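You operate a simulated robot arm through the tools that you are given. There is no shell and no other tool.

You are at the controls of a simulated robot arm. One attempt, no reset.

TASK
Hook straps D and A back on and play each one's test key once.
Fine: straps first, so that the hammers fall back; leave strap F and the other keys alone.

Only the result counts: the job must be done as asked and must still hold three seconds after the hand-in. Knocking over, shifting, dropping, spilling or breaking anything else fails it.

THE ROBOT
A 7-joint arm with a two-finger gripper, fixed in place. Base frame: the origin is at the foot of the arm, x ahead of it, y to its left, z up. Units: m, degrees, N and s.
With the tool pointing down near the work surface it reaches from about 0.3 to 0.74 m from the base axis. Its first joint turns from -166.0 to 166.0 degrees. Payload 2.94 kg.
Tool frame: the origin (TCP) lies between the finger pads and is the grasp point; the fingertips stand 0.03 m ahead of it; z points along the fingers, y is the line along which they close. The gripper opens to 0.138 m. The gripper's body begins 0.109 m behind the TCP.
Orientation is told as [roll, pitch, yaw] about the base's x, y, z axes, in that order, counted from this pose: with the fingers straight down and closing along the base's y, the tool's x points along the base's -x, its y along +y and its z along -z.

THE INTERFACE
- The arm moves only by the tool servo_tool. Its argument "rows" is a list of rows, each an object of numbers (a shift or turn left out is 0, a gripper value left out holds the last): "rx", "ry", "rz": the turn, a rotation vector about the base's x, y, z in degrees; "dx", "dy", "dz": the shift along the base's x, y, z in m; "gripper": the finger opening in m, from 0 to 0.138. In form: [{"rx": .., "ry": .., "rz": .., "dx": .., "dy": .., "dz": .., "gripper": ..}, ...]. A call has 1 to 20 rows; each row is the pose to reach, as a shift and turn from the pose commanded when the call began. Rows are played at 5 a second. More than 0.05 m and 8.6 degrees between two rows, or a gripper value outside its range, and nothing of the call is played. A pose out of reach is approached as far as the arm can. The call stops where the force on the tool passes 40 N (or 10 N more than at its start, if that is more) or the arm is blocked; 0.2 s more then pass. The fingers move at their own pace and stop on an object; they squeeze with about 42 N. The grip force told is the motor's: it shows also when the fingers shut on nothing. Time passes only in rows, and 0.2 s behind the last, so rows that repeat a pose let the fingers close. It gives the time, the measured TCP pose, the force on the tool (base axes), the opening and the grip force at its end, in the units of the frame above (readings bear some noise), with the torque about the TCP (base axes, N m) and any sound that the robot's microphone picked up.
- Cameras (640 x 400 px; columns grow to the right, rows downward): "scene" is fixed at [0.0455, 0.5138, 1.4935]; the picture's right is [-0.71, -0.70, 0.00], its down [-0.38, 0.38, -0.84] and it looks along [0.59, -0.60, -0.54] (base axes); focal length 300 px, centre (320, 200). "wrist" rides on the gripper at [0.071, 0.019, -0.146] in the tool frame; the picture's right is [-0.26, 0.96, 0.00], its down [-0.85, -0.23, -0.48] and it looks along [-0.46, -0.12, 0.88] (tool axes); focal length 280 px, centre (320, 200). There is no depth. A picture from a camera that has moved, and an enlarged one, comes with that camera's place and axes in the base frame and with its lens. The place of the scene camera against the robot may be out by one fixed shift of up to 0.025 m in any direction.
- camera(camera): a new picture of that camera. It takes no simulated time.
- lift_body(by): slides the trunk up (or, below 0, down) by that many m; the arm rides with it, the base frame stays. It gives what a move gives, with no picture.
- close_up(camera, box): a new picture of the part [left, top, right, bottom] of that camera's present view, enlarged. It takes no simulated time.
- job_done(): hands the job in; it is judged then, once.

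Nothing tells you positions but the pictures and the camera data. Unless the task says otherwise, let go and move clear before handing in.

The tools are called as name(argument=value, ...) on one line, values as JSON. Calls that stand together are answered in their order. servo_tool: Moves the arm, as the interface text tells. Its arguments: {"type":"object","properties":{"rows":{"type":"array"}},"required":["rows"]} The other tools are called the same way: lift_body (by) slides the trunk up or down; camera (camera) takes a picture; close_up (camera, box) takes an enlarged picture of a part of a camera's view; job_done () hands the job in.

At the start:

```text
time: 0.0
tool_pos: [0.4136, -0.2231, 1.297]
ee_rot: [0.1, 0.0, 0.0]
contact_force: [-0.8, 0.0, 0.0]
torque: [-0.01, 0.02, 0.01]
width: 0.1379
grasp_force: 0.1
trunk travel left (down, up): [-0.425, 0.029]
```

scene: 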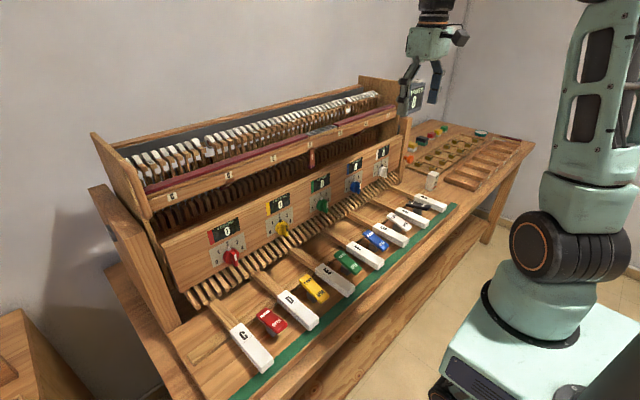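
wrist: 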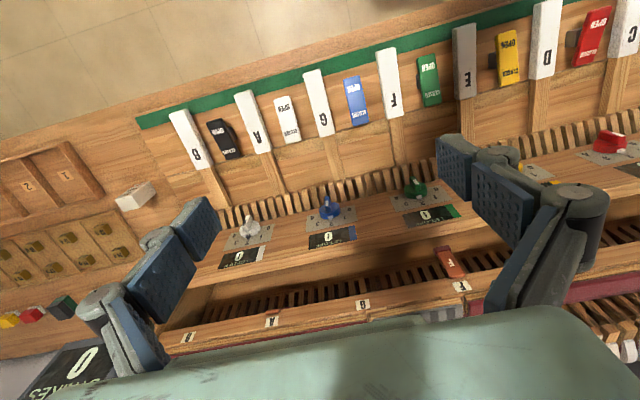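

I see a piano action on a bench, with lettered keys, coloured levers, dials and counters; I need a closer look before moving. I'm taking enlarged pictures of the parts first.

close_up(camera="scene", box=[80, 80, 280, 205])

close_up(camera="scene", box=[240, 80, 440, 205])

close_up(camera="scene", box=[180, 200, 340, 300])

close_up(camera="scene", box=[300, 140, 460, 240])

close_up(camera="scene", box=[380, 100, 540, 200])

close_up(camera="wrist", box=[160, 180, 480, 380])

close_up(camera="wrist", box=[400, 0, 640, 150])

```text
3.20 times, centred on (180, 142) of scene
camera zoom: at [0.0455, 0.5138, 1.4935], right [-0.71, -0.7, 0.0], down [-0.38, 0.38, -0.84], along [0.59, -0.6, -0.54], focal length 958 px, centre (768, 384)
```

zoom: 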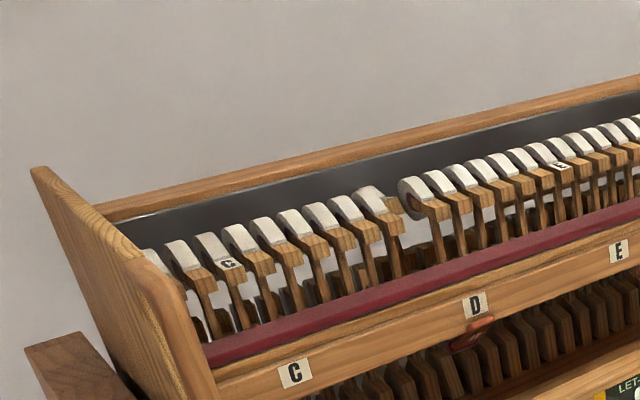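

```text
3.20 times, centred on (340, 142) of scene
camera zoom: at [0.0455, 0.5138, 1.4935], right [-0.71, -0.7, 0.0], down [-0.38, 0.38, -0.84], along [0.59, -0.6, -0.54], focal length 958 px, centre (256, 384)
```

zoom: 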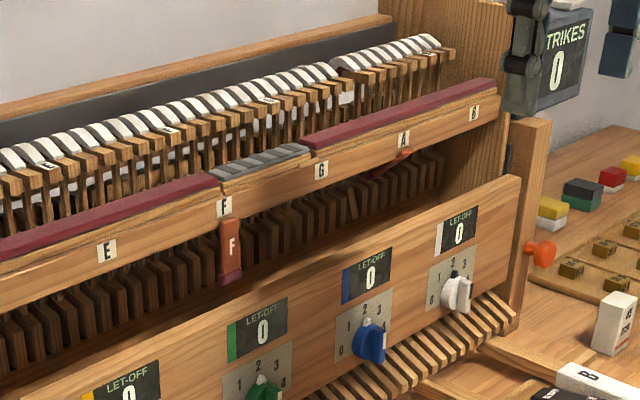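

```text
4.00 times, centred on (260, 250) of scene
camera zoom: at [0.0455, 0.5138, 1.4935], right [-0.71, -0.7, 0.0], down [-0.38, 0.38, -0.84], along [0.59, -0.6, -0.54], focal length 1198 px, centre (560, 0)
```

zoom: 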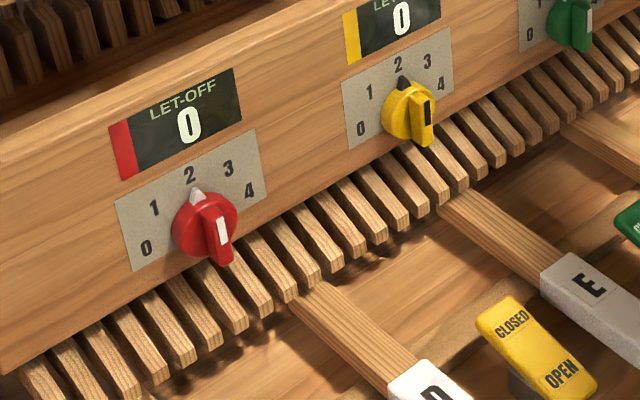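

```text
4.00 times, centred on (380, 190) of scene
camera zoom: at [0.0455, 0.5138, 1.4935], right [-0.71, -0.7, 0.0], down [-0.38, 0.38, -0.84], along [0.59, -0.6, -0.54], focal length 1198 px, centre (80, 240)
```

zoom: 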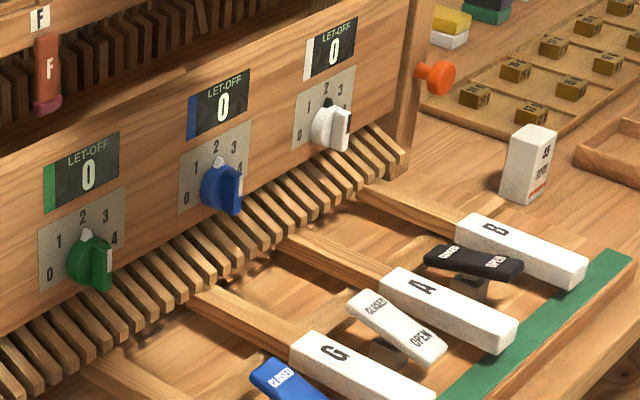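

```text
4.00 times, centred on (460, 150) of scene
camera zoom: at [0.0455, 0.5138, 1.4935], right [-0.71, -0.7, 0.0], down [-0.38, 0.38, -0.84], along [0.59, -0.6, -0.54], focal length 1198 px, centre (-240, 400)
```

zoom: 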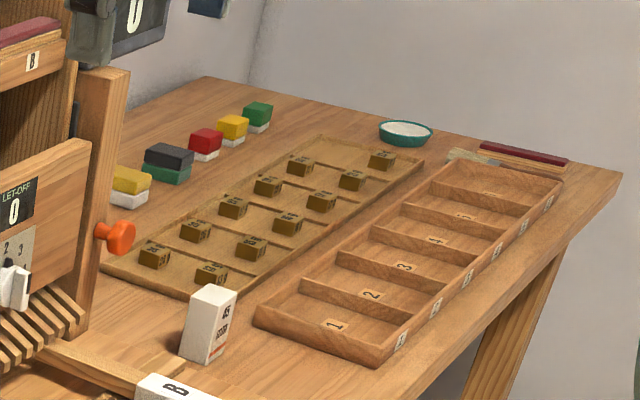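

```text
2.00 times, centred on (320, 280) of wrist
camera zoom: at [0.3412, -0.2046, 1.4413], right [0.26, 0.96, 0.0], down [0.85, -0.23, 0.48], along [0.46, -0.12, -0.88], focal length 561 px, centre (320, 40)
```

zoom: 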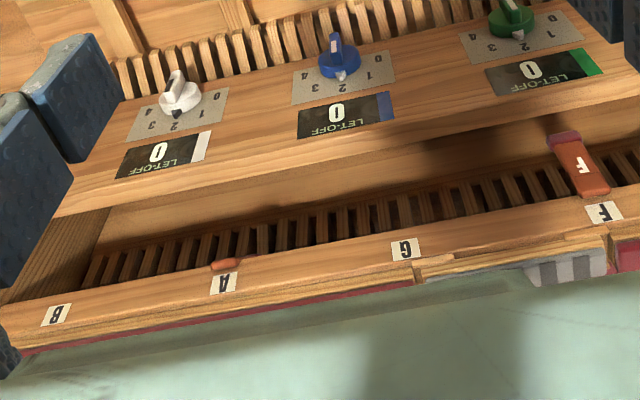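

```text
2.67 times, centred on (520, 75) of wrist
camera zoom: at [0.3412, -0.2046, 1.4413], right [0.26, 0.96, 0.0], down [0.85, -0.23, 0.48], along [0.46, -0.12, -0.88], focal length 748 px, centre (-213, 533)
```

zoom: 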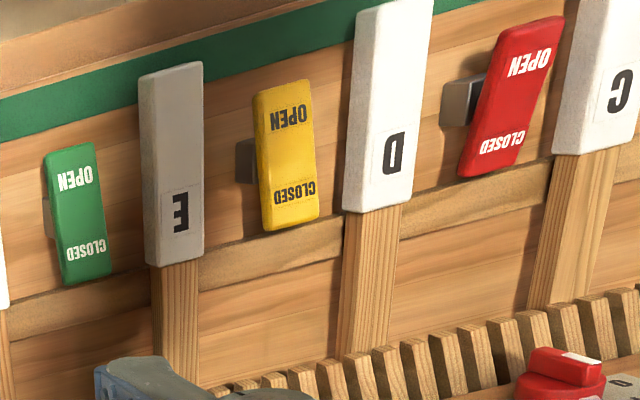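

Straps D and A seem to sit behind the hammer rail under their letters (A at about (0.68, -0.37, 1.14), D at about (0.68, 0.20, 1.14)), while strap F hangs in front. I tilt the hand forward to look at A straight on.

servo_tool(rows=[{"ry": -7.5, "dx": 0.0, "dy": -0.015, "dz": -0.015}, {"ry": -15, "dx": 0.0, "dy": -0.03, "dz": -0.03}, {"ry": -22.5, "dx": 0.0, "dy": -0.045, "dz": -0.045}, {"ry": -30, "dx": 0.0, "dy": -0.06, "dz": -0.06}, {"ry": -37.5, "dx": 0.0, "dy": -0.075, "dz": -0.075}, {"ry": -45, "dx": 0.0, "dy": -0.09, "dz": -0.09}, {"ry": -52.5, "dx": 0.0, "dy": -0.105, "dz": -0.105}, {"ry": -60, "dx": 0.0, "dy": -0.12, "dz": -0.12}, {"ry": -60, "dx": 0.0, "dy": -0.12, "dz": -0.12}])

camera(camera="wrist")

camera(camera="scene")

```text
time: 2.0
tool_pos: [0.4124, -0.3431, 1.1764]
ee_rot: [0.0, -60.1, -0.1]
contact_force: [1.0, -0.3, 0.0]
torque: [-0.02, 0.0, 0.04]
width: 0.138
grasp_force: 0.0
trunk travel left (down, up): [-0.425, 0.029]
```

```text
taken
camera wrist: at [0.2504, -0.3242, 1.1874], right [0.13, 0.96, 0.23], down [0.01, -0.23, 0.97], along [0.99, -0.13, -0.04], focal length 280 px, centre (320, 200)
```

wrist: 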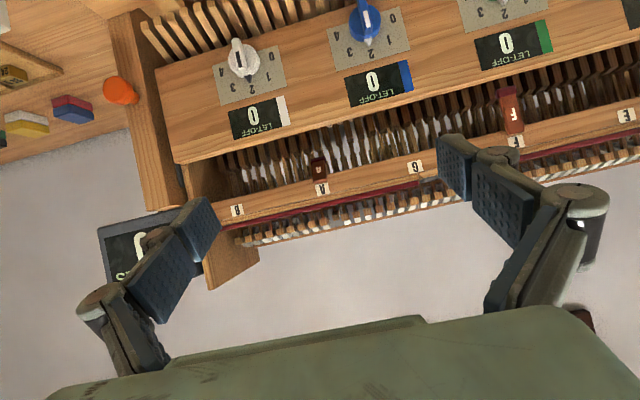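

```text
taken
```

scene: 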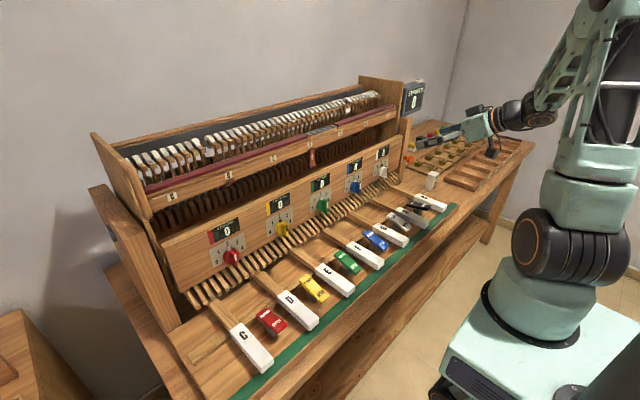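

Strap A shows as a small red tab just under the rail, set back behind it. I take enlarged views.

close_up(camera="wrist", box=[270, 130, 382, 200])

close_up(camera="wrist", box=[440, 70, 600, 170])

close_up(camera="wrist", box=[220, 150, 460, 300])

close_up(camera="scene", box=[200, 150, 264, 190])

close_up(camera="scene", box=[334, 105, 398, 145])

close_up(camera="scene", box=[280, 130, 344, 170])

```text
5.71 times, centred on (326, 165) of wrist
camera zoom: at [0.2504, -0.3242, 1.1874], right [0.13, 0.96, 0.23], down [0.01, -0.23, 0.97], along [0.99, -0.13, -0.04], focal length 1602 px, centre (286, 400)
```

zoom: 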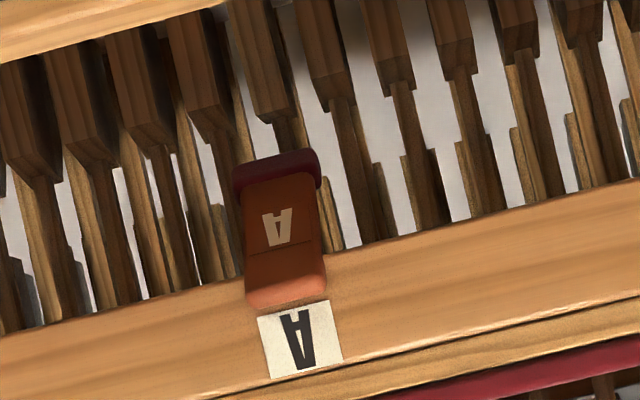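

```text
4.00 times, centred on (520, 120) of wrist
camera zoom: at [0.2504, -0.3242, 1.1874], right [0.13, 0.96, 0.23], down [0.01, -0.23, 0.97], along [0.99, -0.13, -0.04], focal length 1122 px, centre (-480, 520)
```

zoom: 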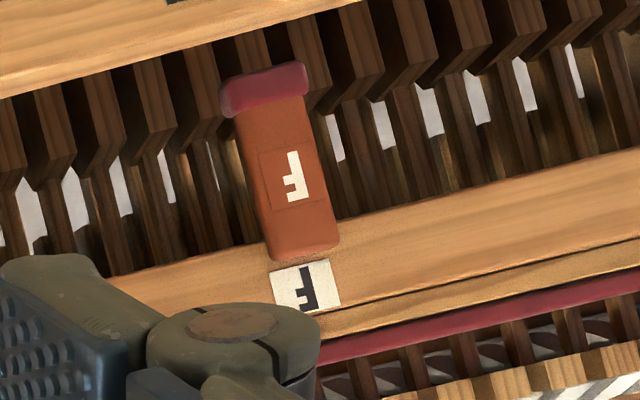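

```text
2.67 times, centred on (340, 225) of wrist
camera zoom: at [0.2504, -0.3242, 1.1874], right [0.13, 0.96, 0.23], down [0.01, -0.23, 0.97], along [0.99, -0.13, -0.04], focal length 748 px, centre (267, 133)
```

zoom: 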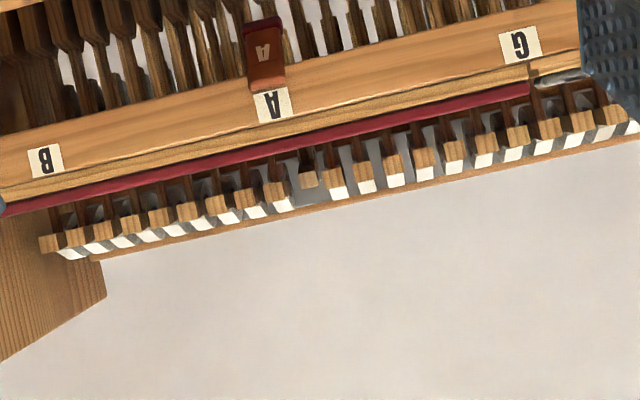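

```text
10.00 times, centred on (232, 170) of scene
camera zoom: at [0.0455, 0.5138, 1.4935], right [-0.71, -0.7, 0.0], down [-0.38, 0.38, -0.84], along [0.59, -0.6, -0.54], focal length 2994 px, centre (1200, 500)
```

zoom: 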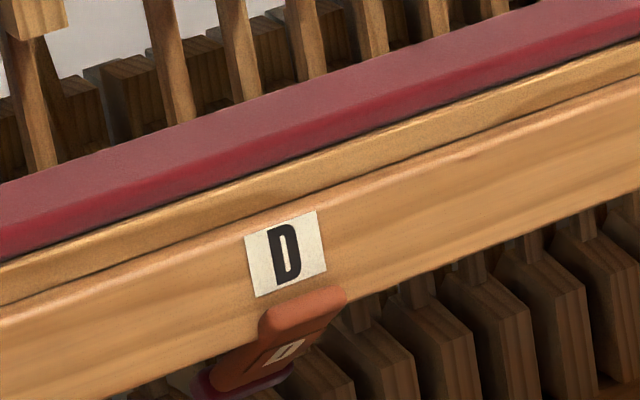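

```text
10.00 times, centred on (366, 125) of scene
camera zoom: at [0.0455, 0.5138, 1.4935], right [-0.71, -0.7, 0.0], down [-0.38, 0.38, -0.84], along [0.59, -0.6, -0.54], focal length 2994 px, centre (-140, 950)
```

zoom: 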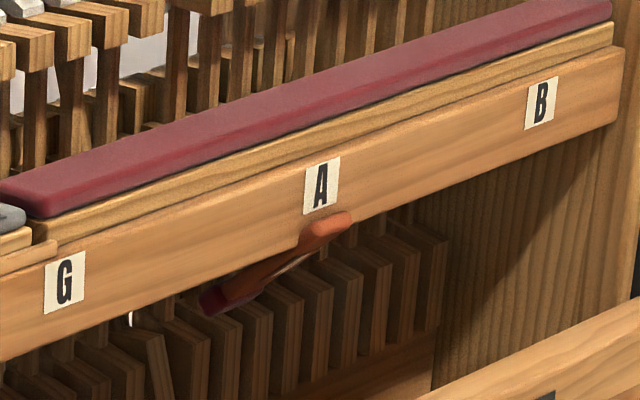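

```text
10.00 times, centred on (312, 150) of scene
camera zoom: at [0.0455, 0.5138, 1.4935], right [-0.71, -0.7, 0.0], down [-0.38, 0.38, -0.84], along [0.59, -0.6, -0.54], focal length 2994 px, centre (400, 700)
```

zoom: 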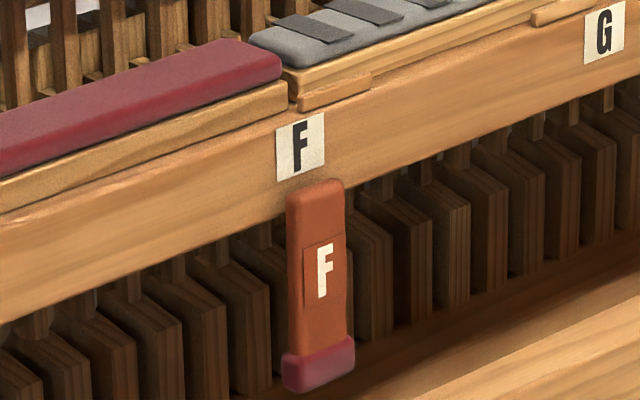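

The straps look like flaps pivoting at the rail: F hangs straight down, D and A are swung about 45° inward. I check the hammers to see which state means "hooked".

close_up(camera="scene", box=[180, 130, 276, 190])

close_up(camera="scene", box=[260, 95, 356, 155])

close_up(camera="scene", box=[324, 75, 420, 135])

close_up(camera="wrist", box=[420, 100, 640, 238])

close_up(camera="wrist", box=[280, 180, 400, 255])

close_up(camera="scene", box=[240, 255, 400, 355])

close_up(camera="scene", box=[330, 190, 458, 270])

```text
6.67 times, centred on (228, 160) of scene
camera zoom: at [0.0455, 0.5138, 1.4935], right [-0.71, -0.7, 0.0], down [-0.38, 0.38, -0.84], along [0.59, -0.6, -0.54], focal length 1996 px, centre (933, 467)
```

zoom: 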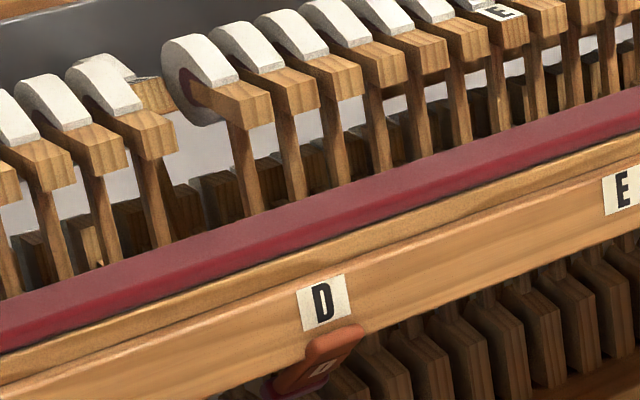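

```text
6.67 times, centred on (308, 125) of scene
camera zoom: at [0.0455, 0.5138, 1.4935], right [-0.71, -0.7, 0.0], down [-0.38, 0.38, -0.84], along [0.59, -0.6, -0.54], focal length 1996 px, centre (400, 700)
```

zoom: 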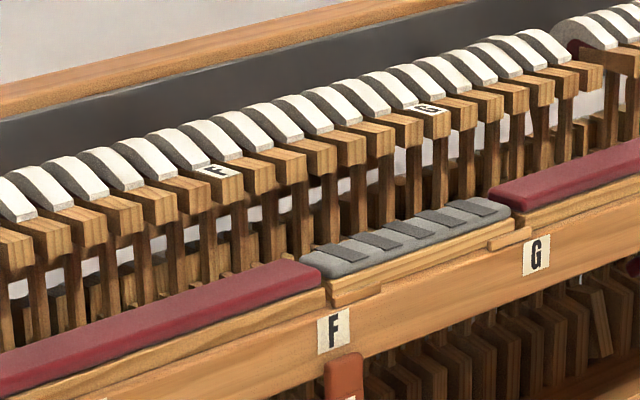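

```text
6.67 times, centred on (372, 105) of scene
camera zoom: at [0.0455, 0.5138, 1.4935], right [-0.71, -0.7, 0.0], down [-0.38, 0.38, -0.84], along [0.59, -0.6, -0.54], focal length 1996 px, centre (-27, 833)
```

zoom: 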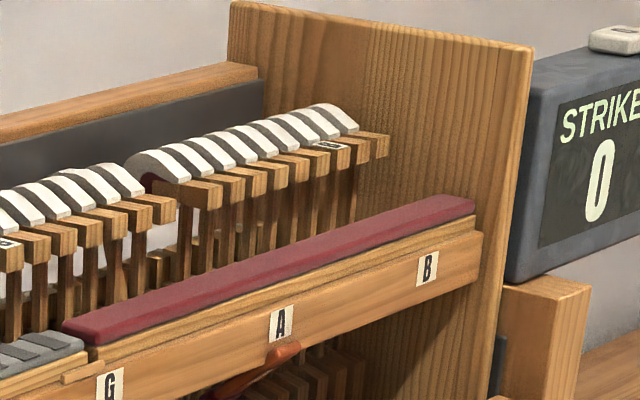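

```text
2.90 times, centred on (530, 169) of wrist
camera zoom: at [0.2504, -0.3242, 1.1874], right [0.13, 0.96, 0.23], down [0.01, -0.23, 0.97], along [0.99, -0.13, -0.04], focal length 813 px, centre (-289, 290)
```

zoom: 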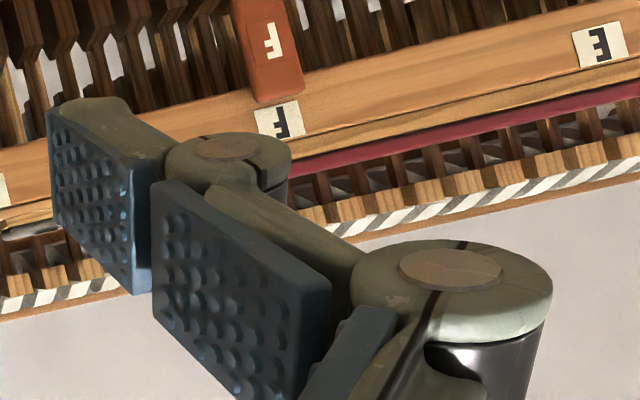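

```text
5.33 times, centred on (340, 218) of wrist
camera zoom: at [0.2504, -0.3242, 1.1874], right [0.13, 0.96, 0.23], down [0.01, -0.23, 0.97], along [0.99, -0.13, -0.04], focal length 1495 px, centre (213, 107)
```

zoom: 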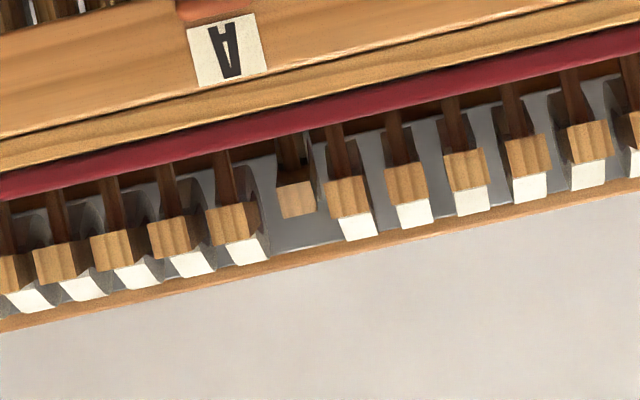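

```text
4.00 times, centred on (320, 305) of scene
camera zoom: at [0.0455, 0.5138, 1.4935], right [-0.71, -0.7, 0.0], down [-0.38, 0.38, -0.84], along [0.59, -0.6, -0.54], focal length 1198 px, centre (320, -220)
```

zoom: 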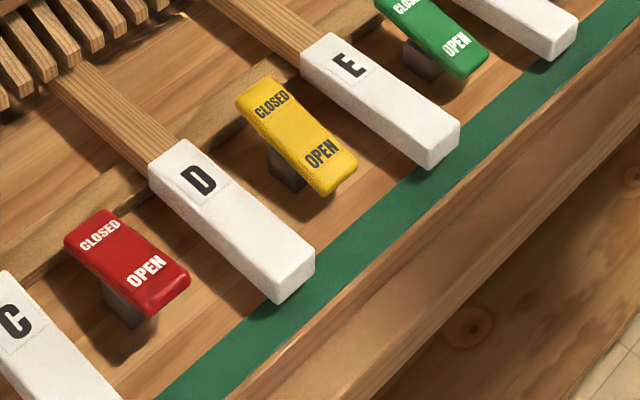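

```text
5.00 times, centred on (394, 230) of scene
camera zoom: at [0.0455, 0.5138, 1.4935], right [-0.71, -0.7, 0.0], down [-0.38, 0.38, -0.84], along [0.59, -0.6, -0.54], focal length 1497 px, centre (-50, 50)
```

zoom: 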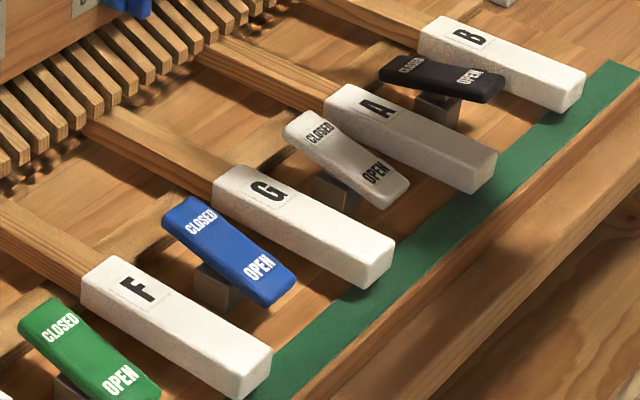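

Each D and A hammer leans off the row while F's is normal with its strap hanging straight down. So I take "hooked" as strap vertical, and D and A must be pulled out from about 45° to vertical. I move in front of strap A with the tool level and fingers half closed.

servo_tool(rows=[{"ry": -6, "dx": 0.02, "dy": -0.005, "dz": -0.01, "gripper": 0.06}, {"ry": -12, "dx": 0.04, "dy": -0.01, "dz": -0.02}, {"ry": -18, "dx": 0.06, "dy": -0.016, "dz": -0.03}, {"ry": -24, "dx": 0.08, "dy": -0.022, "dz": -0.04}, {"ry": -30, "dx": 0.1, "dy": -0.028, "dz": -0.05}, {"ry": -30, "dx": 0.12, "dy": -0.032, "dz": -0.06}, {"ry": -30, "dx": 0.12, "dy": -0.032, "dz": -0.06}])

camera(camera="wrist")

camera(camera="scene")

```text
time: 3.6
tool_pos: [0.5334, -0.3756, 1.1181]
ee_rot: [-180.1, -90.0, 179.9]
contact_force: [0.1, -0.3, 0.0]
torque: [-0.03, -0.01, -0.04]
width: 0.0602
grasp_force: 0.1
trunk travel left (down, up): [-0.425, 0.029]
```

```text
taken
camera wrist: at [0.3872, -0.3562, 1.045], right [0.0, 0.97, 0.26], down [-0.48, -0.23, 0.85], along [0.88, -0.12, 0.46], focal length 280 px, centre (320, 200)
```

wrist: 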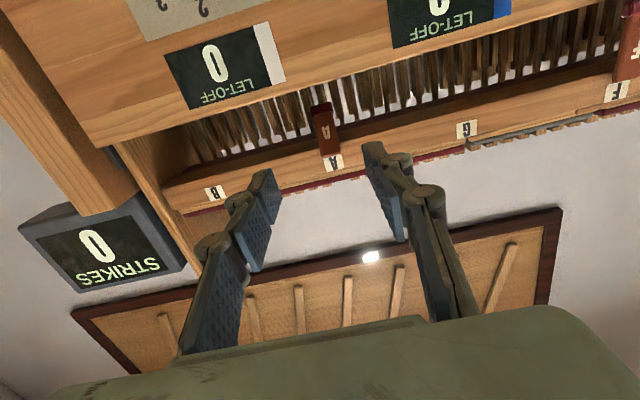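

```text
taken
```

scene: 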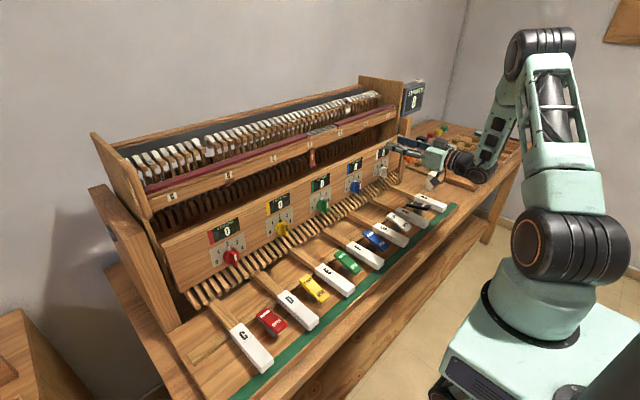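

close_up(camera="wrist", box=[256, 80, 400, 170])

close_up(camera="scene", box=[330, 90, 490, 190])

close_up(camera="wrist", box=[540, 10, 640, 110])

```text
4.44 times, centred on (328, 125) of wrist
camera zoom: at [0.3872, -0.3562, 1.045], right [0.0, 0.97, 0.26], down [-0.48, -0.23, 0.85], along [0.88, -0.12, 0.46], focal length 1246 px, centre (284, 533)
```

zoom: 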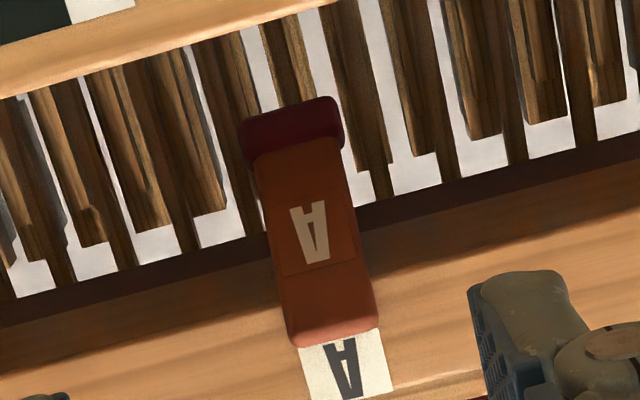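

```text
4.00 times, centred on (410, 140) of scene
camera zoom: at [0.0455, 0.5138, 1.4935], right [-0.71, -0.7, 0.0], down [-0.38, 0.38, -0.84], along [0.59, -0.6, -0.54], focal length 1198 px, centre (-40, 440)
```

zoom: 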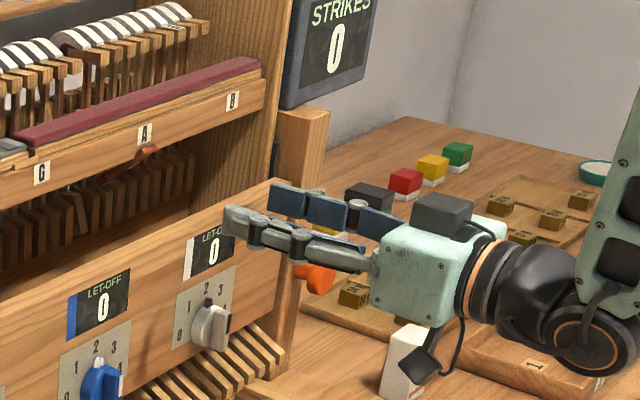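

```text
4.00 times, centred on (590, 60) of wrist
camera zoom: at [0.3872, -0.3562, 1.045], right [0.0, 0.97, 0.26], down [-0.48, -0.23, 0.85], along [0.88, -0.12, 0.46], focal length 1122 px, centre (-760, 760)
```

zoom: 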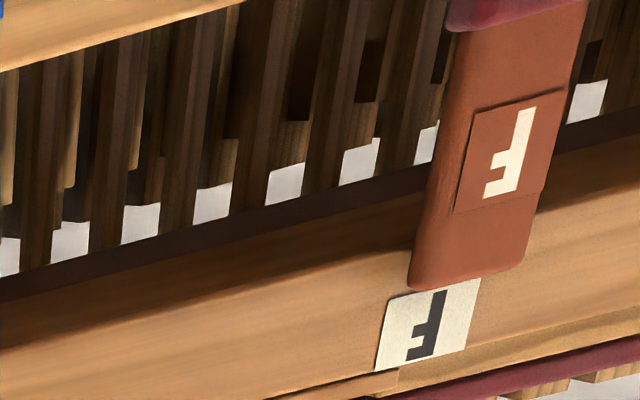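

I place strap A at y≈-0.369, running from (0.669, 1.146) down and back to its dark tip at (0.712, 1.104); the gap between rail and board is z 1.071–1.131. I advance to the gap's mouth and check alignment.

servo_tool(rows=[{"dx": 0.02, "dy": 0.0066, "dz": -0.008, "gripper": 0.05}, {"dx": 0.045, "dy": 0.0066, "dz": -0.009}, {"dx": 0.07, "dy": 0.0066, "dz": -0.009}, {"dx": 0.09, "dy": 0.0066, "dz": -0.009}, {"dx": 0.105, "dy": 0.0066, "dz": -0.009}, {"dx": 0.105, "dy": 0.0066, "dz": -0.009}])

camera(camera="wrist")

close_up(camera="wrist", box=[240, 120, 400, 220])

close_up(camera="scene", box=[330, 95, 426, 155])

```text
time: 5.0
tool_pos: [0.6382, -0.3685, 1.1083]
ee_rot: [60.4, -90.0, -60.4]
contact_force: [0.2, 0.7, -0.8]
torque: [0.02, -0.03, 0.0]
width: 0.0501
grasp_force: 0.1
trunk travel left (down, up): [-0.425, 0.029]
```

```text
taken
camera wrist: at [0.4912, -0.35, 1.036], right [0.0, 0.96, 0.26], down [-0.48, -0.23, 0.85], along [0.88, -0.12, 0.46], focal length 280 px, centre (320, 200)
```

wrist: 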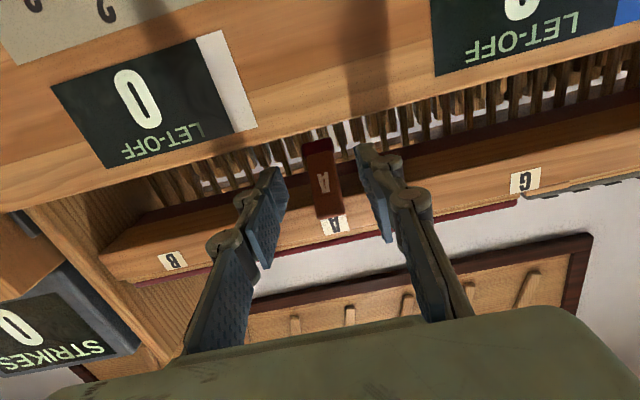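

```text
4.00 times, centred on (320, 170) of wrist
camera zoom: at [0.4912, -0.35, 1.036], right [0.0, 0.96, 0.26], down [-0.48, -0.23, 0.85], along [0.88, -0.12, 0.46], focal length 1122 px, centre (320, 320)
```

zoom: 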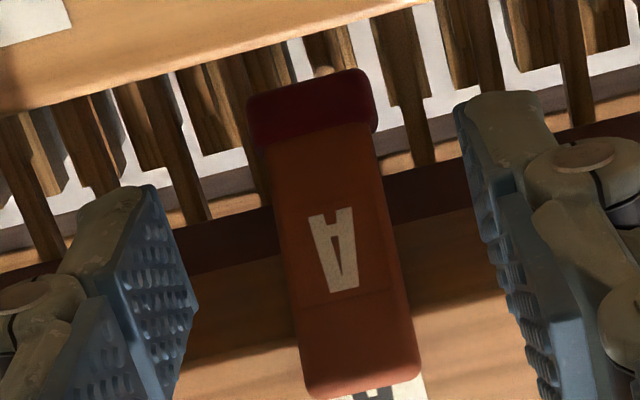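

```text
6.67 times, centred on (378, 125) of scene
camera zoom: at [0.0455, 0.5138, 1.4935], right [-0.71, -0.7, 0.0], down [-0.38, 0.38, -0.84], along [0.59, -0.6, -0.54], focal length 1996 px, centre (-67, 700)
```

zoom: 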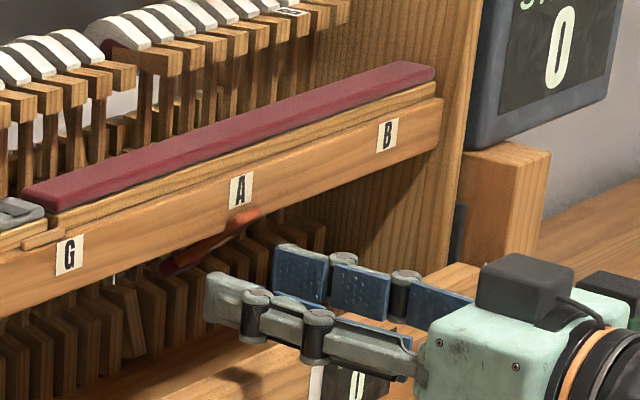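

Alignment looks good, but I notice a small round thing behind the strap's tip; I zoom on it before touching anything.

close_up(camera="wrist", box=[288, 122, 352, 162])

close_up(camera="scene", box=[342, 115, 390, 145])

close_up(camera="scene", box=[296, 140, 328, 175])

close_up(camera="scene", box=[210, 165, 258, 195])

```text
10.00 times, centred on (320, 142) of wrist
camera zoom: at [0.4912, -0.35, 1.036], right [0.0, 0.96, 0.26], down [-0.48, -0.23, 0.85], along [0.88, -0.12, 0.46], focal length 2804 px, centre (320, 780)
```

zoom: 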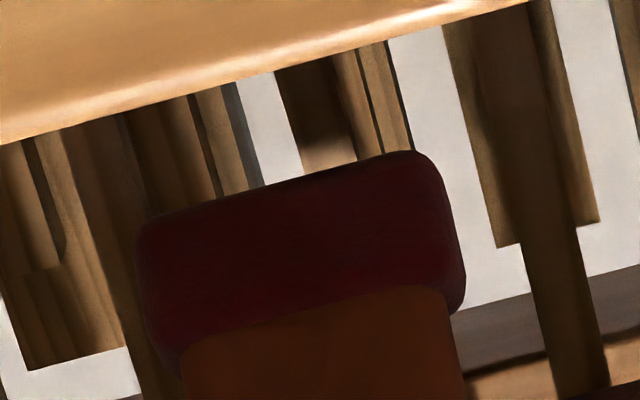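

```text
13.33 times, centred on (366, 130) of scene
camera zoom: at [0.0455, 0.5138, 1.4935], right [-0.71, -0.7, 0.0], down [-0.38, 0.38, -0.84], along [0.59, -0.6, -0.54], focal length 3993 px, centre (-293, 1133)
```

zoom: 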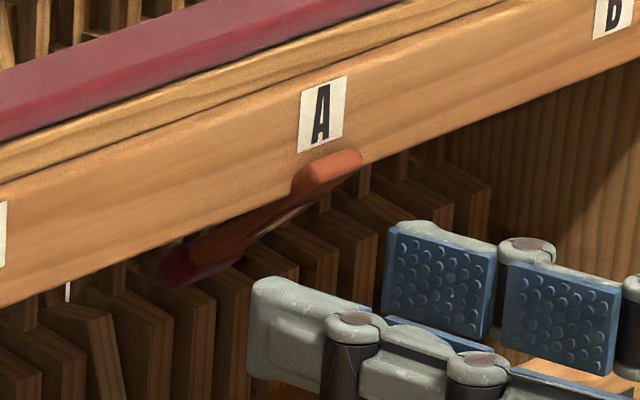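

```text
11.43 times, centred on (312, 158) of scene
camera zoom: at [0.0455, 0.5138, 1.4935], right [-0.71, -0.7, 0.0], down [-0.38, 0.38, -0.84], along [0.59, -0.6, -0.54], focal length 3422 px, centre (411, 686)
```

zoom: 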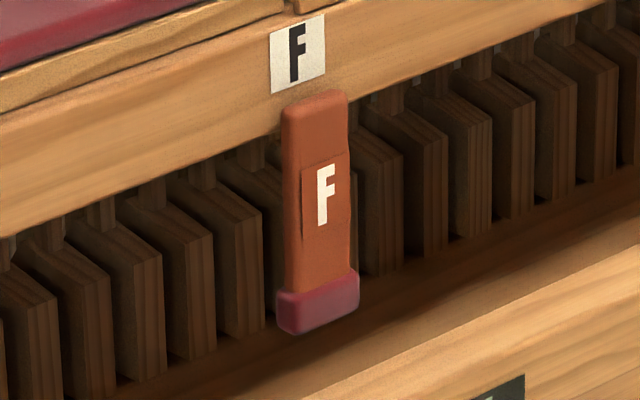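

```text
13.33 times, centred on (234, 180) of scene
camera zoom: at [0.0455, 0.5138, 1.4935], right [-0.71, -0.7, 0.0], down [-0.38, 0.38, -0.84], along [0.59, -0.6, -0.54], focal length 3993 px, centre (1467, 467)
```

zoom: 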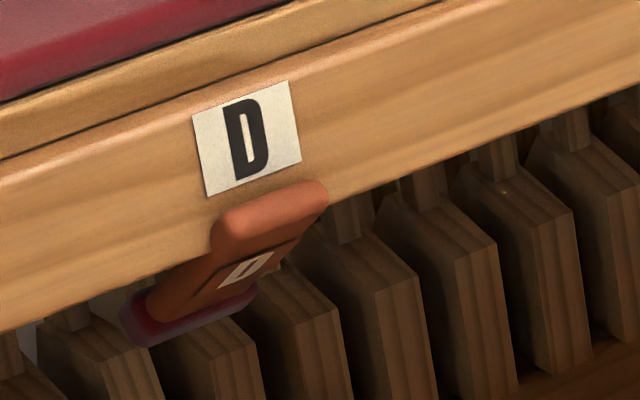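

The tip is free with nothing hooked behind it, so pulling out to F's position is right. I slide the fingers around the strap, then close.

servo_tool(rows=[{"dx": 0.012}, {"dx": 0.024}, {"dx": 0.034}, {"dx": 0.042}, {"dx": 0.045}, {"dx": 0.045}])

camera(camera="wrist")

close_up(camera="scene", box=[330, 95, 426, 155])

```text
time: 6.4
tool_pos: [0.6826, -0.3699, 1.1082]
ee_rot: [81.6, -90.0, -81.7]
contact_force: [-0.1, 0.3, 0.3]
torque: [-0.02, 0.01, -0.05]
width: 0.0499
grasp_force: 0.1
trunk travel left (down, up): [-0.425, 0.029]
```

```text
taken
camera wrist: at [0.5355, -0.3503, 1.0362], right [0.0, 0.96, 0.26], down [-0.48, -0.23, 0.85], along [0.88, -0.12, 0.46], focal length 280 px, centre (320, 200)
```

wrist: 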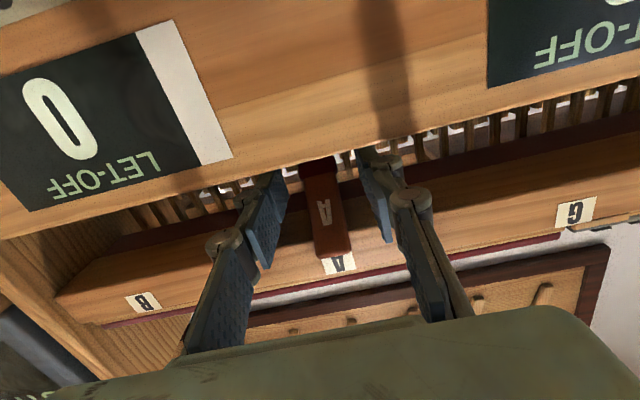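

```text
6.67 times, centred on (378, 125) of scene
camera zoom: at [0.0455, 0.5138, 1.4935], right [-0.71, -0.7, 0.0], down [-0.38, 0.38, -0.84], along [0.59, -0.6, -0.54], focal length 1996 px, centre (-67, 700)
```

zoom: 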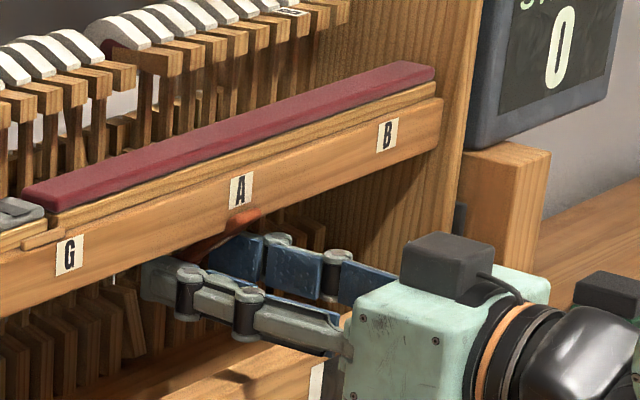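

The fingers straddle strap A without contact. I close on it.

servo_tool(rows=[{"gripper": 0.03}, {"gripper": 0.024}, {"gripper": 0.018}, {"gripper": 0.016}, {"gripper": 0.016}])

camera(camera="wrist")

```text
time: 7.6
tool_pos: [0.6825, -0.3699, 1.1089]
ee_rot: [89.1, -90.0, -89.1]
contact_force: [1.0, -3.3, -0.4]
torque: [0.0, -0.01, -0.09]
width: 0.0213
grasp_force: 45.0
trunk travel left (down, up): [-0.425, 0.029]
```

```text
taken
camera wrist: at [0.5353, -0.3511, 1.0361], right [0.0, 0.96, 0.26], down [-0.48, -0.23, 0.85], along [0.88, -0.13, 0.46], focal length 280 px, centre (320, 200)
```

wrist: 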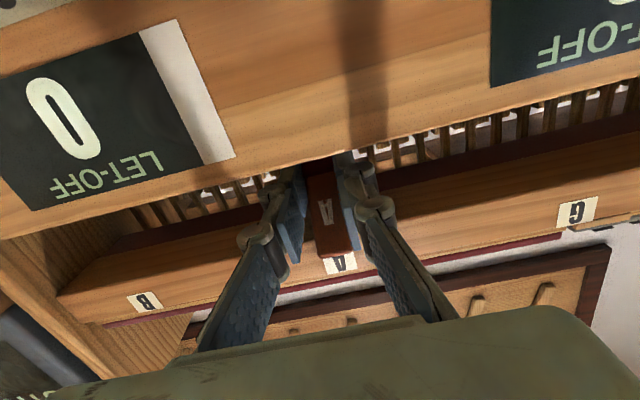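

Grip is firm on strap A at 0.021 m. I now pull it out along its arc to vertical, letting the tool tilt partly with it.

servo_tool(rows=[{"dx": -0.0025, "dz": -0.0016, "ry": 2}, {"dx": -0.0051, "dz": -0.0031, "ry": 4}, {"dx": -0.0079, "dz": -0.0043, "ry": 6}, {"dx": -0.0107, "dz": -0.0054, "ry": 8}, {"dx": -0.0137, "dz": -0.0061, "ry": 10}, {"dx": -0.0167, "dz": -0.0068, "ry": 12}, {"dx": -0.0199, "dz": -0.007, "ry": 14}, {"dx": -0.023, "dz": -0.0071, "ry": 16}, {"dx": -0.0262, "dz": -0.0068, "ry": 18}, {"dx": -0.0293, "dz": -0.0064, "ry": 20}])

camera(camera="wrist")

close_up(camera="scene", box=[330, 75, 426, 155])

```text
time: 9.8
tool_pos: [0.6549, -0.3703, 1.0993]
ee_rot: [0.0, -69.9, -0.3]
contact_force: [21.7, -13.2, 6.1]
torque: [-0.12, 0.84, -0.34]
width: 0.0208
grasp_force: 44.7
trunk travel left (down, up): [-0.425, 0.029]
```

```text
taken
camera wrist: at [0.4934, -0.3509, 1.082], right [0.09, 0.96, 0.25], down [-0.16, -0.23, 0.96], along [0.98, -0.13, 0.13], focal length 280 px, centre (320, 200)
```

wrist: 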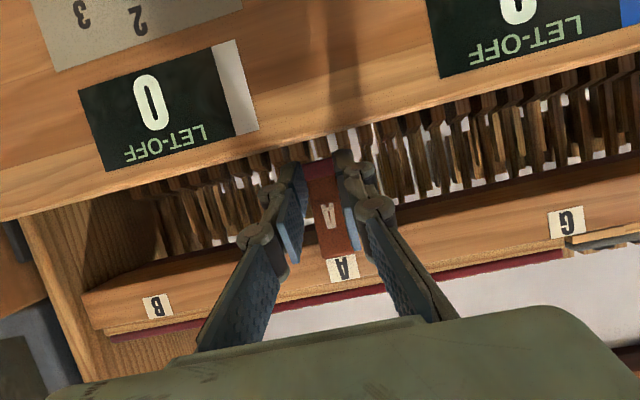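

```text
5.00 times, centred on (378, 115) of scene
camera zoom: at [0.0455, 0.5138, 1.4935], right [-0.71, -0.7, 0.0], down [-0.38, 0.38, -0.84], along [0.59, -0.6, -0.54], focal length 1497 px, centre (30, 625)
```

zoom: 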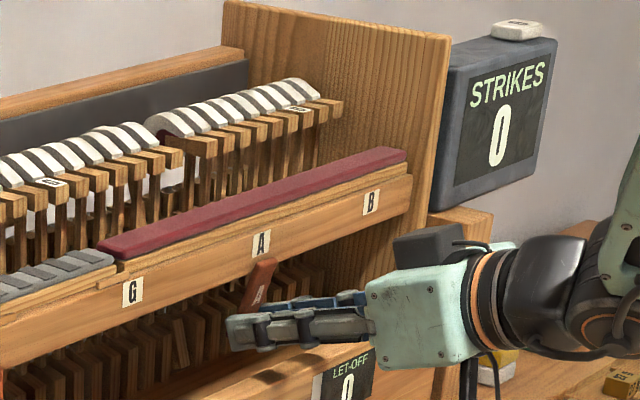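

The strap has swung out, now with about 22 N resisting. I zoom to compare its angle with F's.

close_up(camera="wrist", box=[256, 130, 416, 290])

close_up(camera="scene", box=[350, 110, 398, 150])

```text
2.50 times, centred on (336, 210) of wrist
camera zoom: at [0.4934, -0.3509, 1.082], right [0.09, 0.96, 0.25], down [-0.16, -0.23, 0.96], along [0.98, -0.13, 0.13], focal length 701 px, centre (280, 175)
```

zoom: 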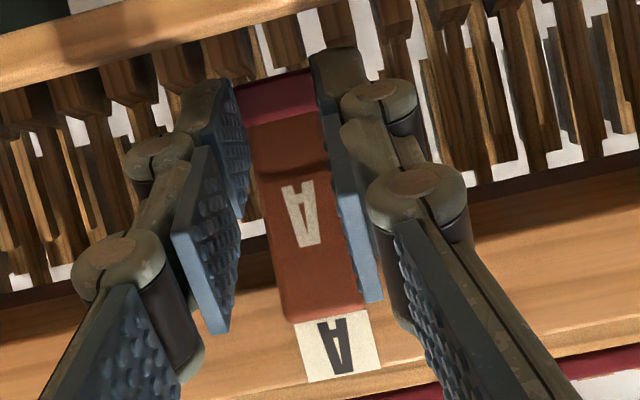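

```text
10.00 times, centred on (374, 130) of scene
camera zoom: at [0.0455, 0.5138, 1.4935], right [-0.71, -0.7, 0.0], down [-0.38, 0.38, -0.84], along [0.59, -0.6, -0.54], focal length 2994 px, centre (-220, 900)
```

zoom: 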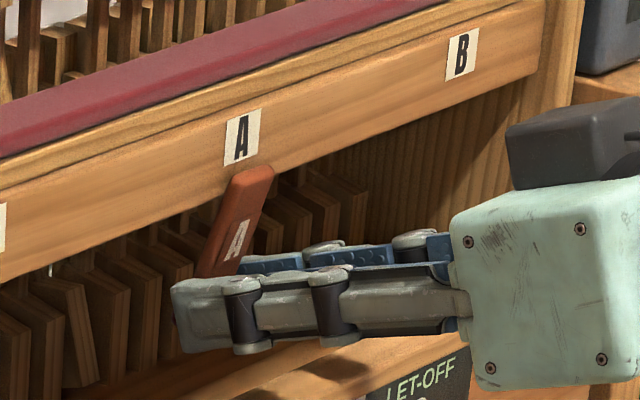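

The strap came to about 24° from vertical, but the pads slid toward its tip. I open to see whether it stays there, then regrip deeper.

servo_tool(rows=[{"gripper": 0.03}, {"gripper": 0.045}, {"gripper": 0.045}])

close_up(camera="scene", box=[350, 110, 398, 150])

close_up(camera="wrist", box=[256, 130, 416, 290])

```text
time: 10.6
tool_pos: [0.6528, -0.3681, 1.1001]
ee_rot: [0.1, -69.9, 0.0]
contact_force: [-0.9, -0.6, -0.9]
torque: [0.05, 0.0, -0.03]
width: 0.045
grasp_force: 0.1
trunk travel left (down, up): [-0.425, 0.029]
```

```text
10.00 times, centred on (374, 130) of scene
camera zoom: at [0.0455, 0.5138, 1.4935], right [-0.71, -0.7, 0.0], down [-0.38, 0.38, -0.84], along [0.59, -0.6, -0.54], focal length 2994 px, centre (-220, 900)
```

zoom: 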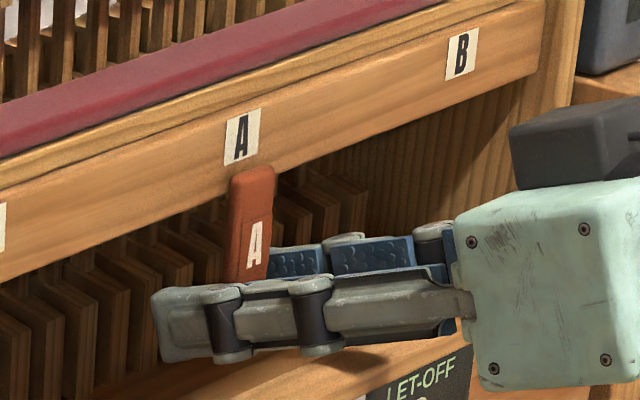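

```text
2.50 times, centred on (336, 210) of wrist
camera zoom: at [0.4912, -0.3493, 1.083], right [0.09, 0.96, 0.25], down [-0.16, -0.23, 0.96], along [0.98, -0.12, 0.13], focal length 701 px, centre (280, 175)
```

zoom: 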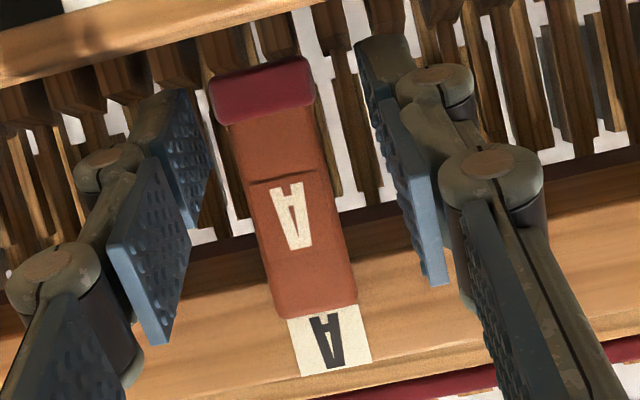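

On release the strap swung on outward by itself and now looks vertical like F's. I back straight out and inspect.

servo_tool(rows=[{"dx": -0.02, "gripper": 0.05}, {"dx": -0.045}, {"dx": -0.08}, {"dx": -0.12}, {"dx": -0.12}])

camera(camera="wrist")

close_up(camera="wrist", box=[256, 110, 416, 210])

close_up(camera="scene", box=[330, 85, 410, 145])

close_up(camera="scene", box=[350, 110, 398, 150])

```text
time: 11.8
tool_pos: [0.5327, -0.3703, 1.1009]
ee_rot: [0.0, -69.9, 0.1]
contact_force: [-0.9, -0.2, 0.9]
torque: [0.0, -0.03, 0.0]
width: 0.0499
grasp_force: 0.1
trunk travel left (down, up): [-0.425, 0.029]
```

```text
taken
camera wrist: at [0.3718, -0.3515, 1.0836], right [0.09, 0.97, 0.25], down [-0.16, -0.23, 0.96], along [0.98, -0.12, 0.13], focal length 280 px, centre (320, 200)
```

wrist: 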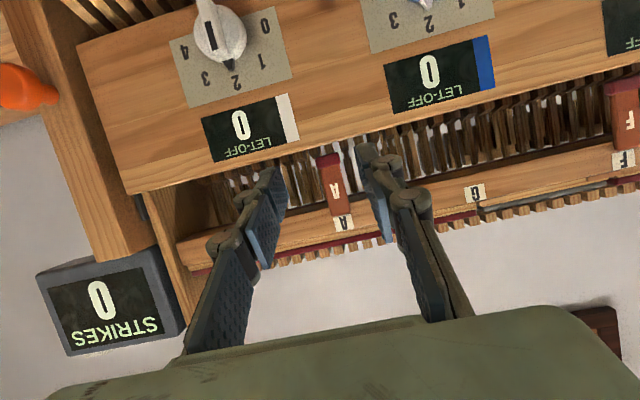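

```text
4.00 times, centred on (336, 160) of wrist
camera zoom: at [0.3718, -0.3515, 1.0836], right [0.09, 0.97, 0.25], down [-0.16, -0.23, 0.96], along [0.98, -0.12, 0.13], focal length 1122 px, centre (256, 360)
```

zoom: 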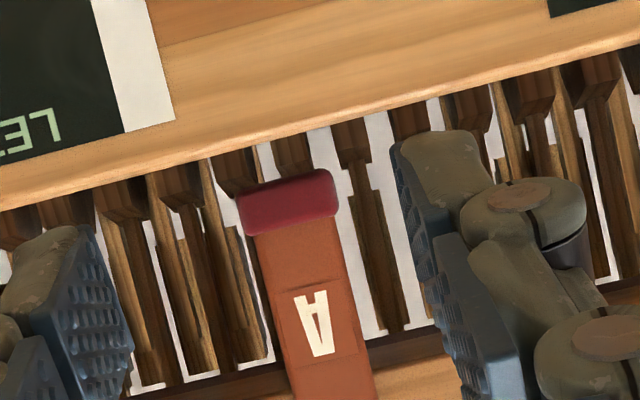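

```text
6.67 times, centred on (370, 115) of scene
camera zoom: at [0.0455, 0.5138, 1.4935], right [-0.71, -0.7, 0.0], down [-0.38, 0.38, -0.84], along [0.59, -0.6, -0.54], focal length 1996 px, centre (-13, 767)
```

zoom: 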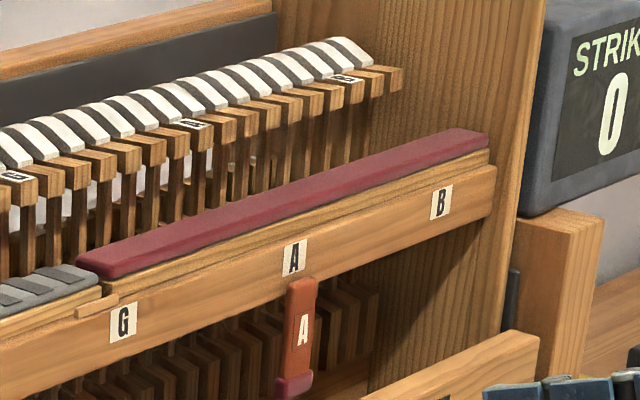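

```text
10.00 times, centred on (374, 130) of scene
camera zoom: at [0.0455, 0.5138, 1.4935], right [-0.71, -0.7, 0.0], down [-0.38, 0.38, -0.84], along [0.59, -0.6, -0.54], focal length 2994 px, centre (-220, 900)
```

zoom: 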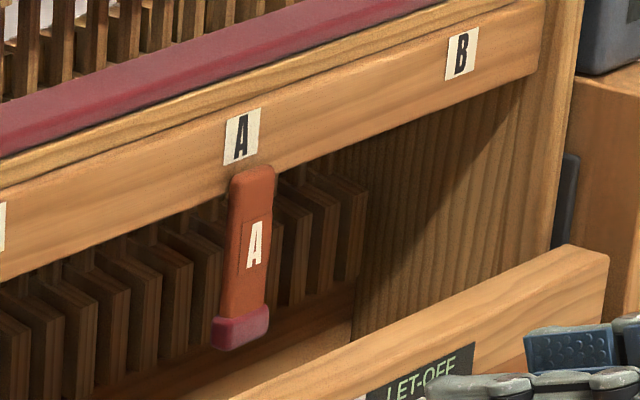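

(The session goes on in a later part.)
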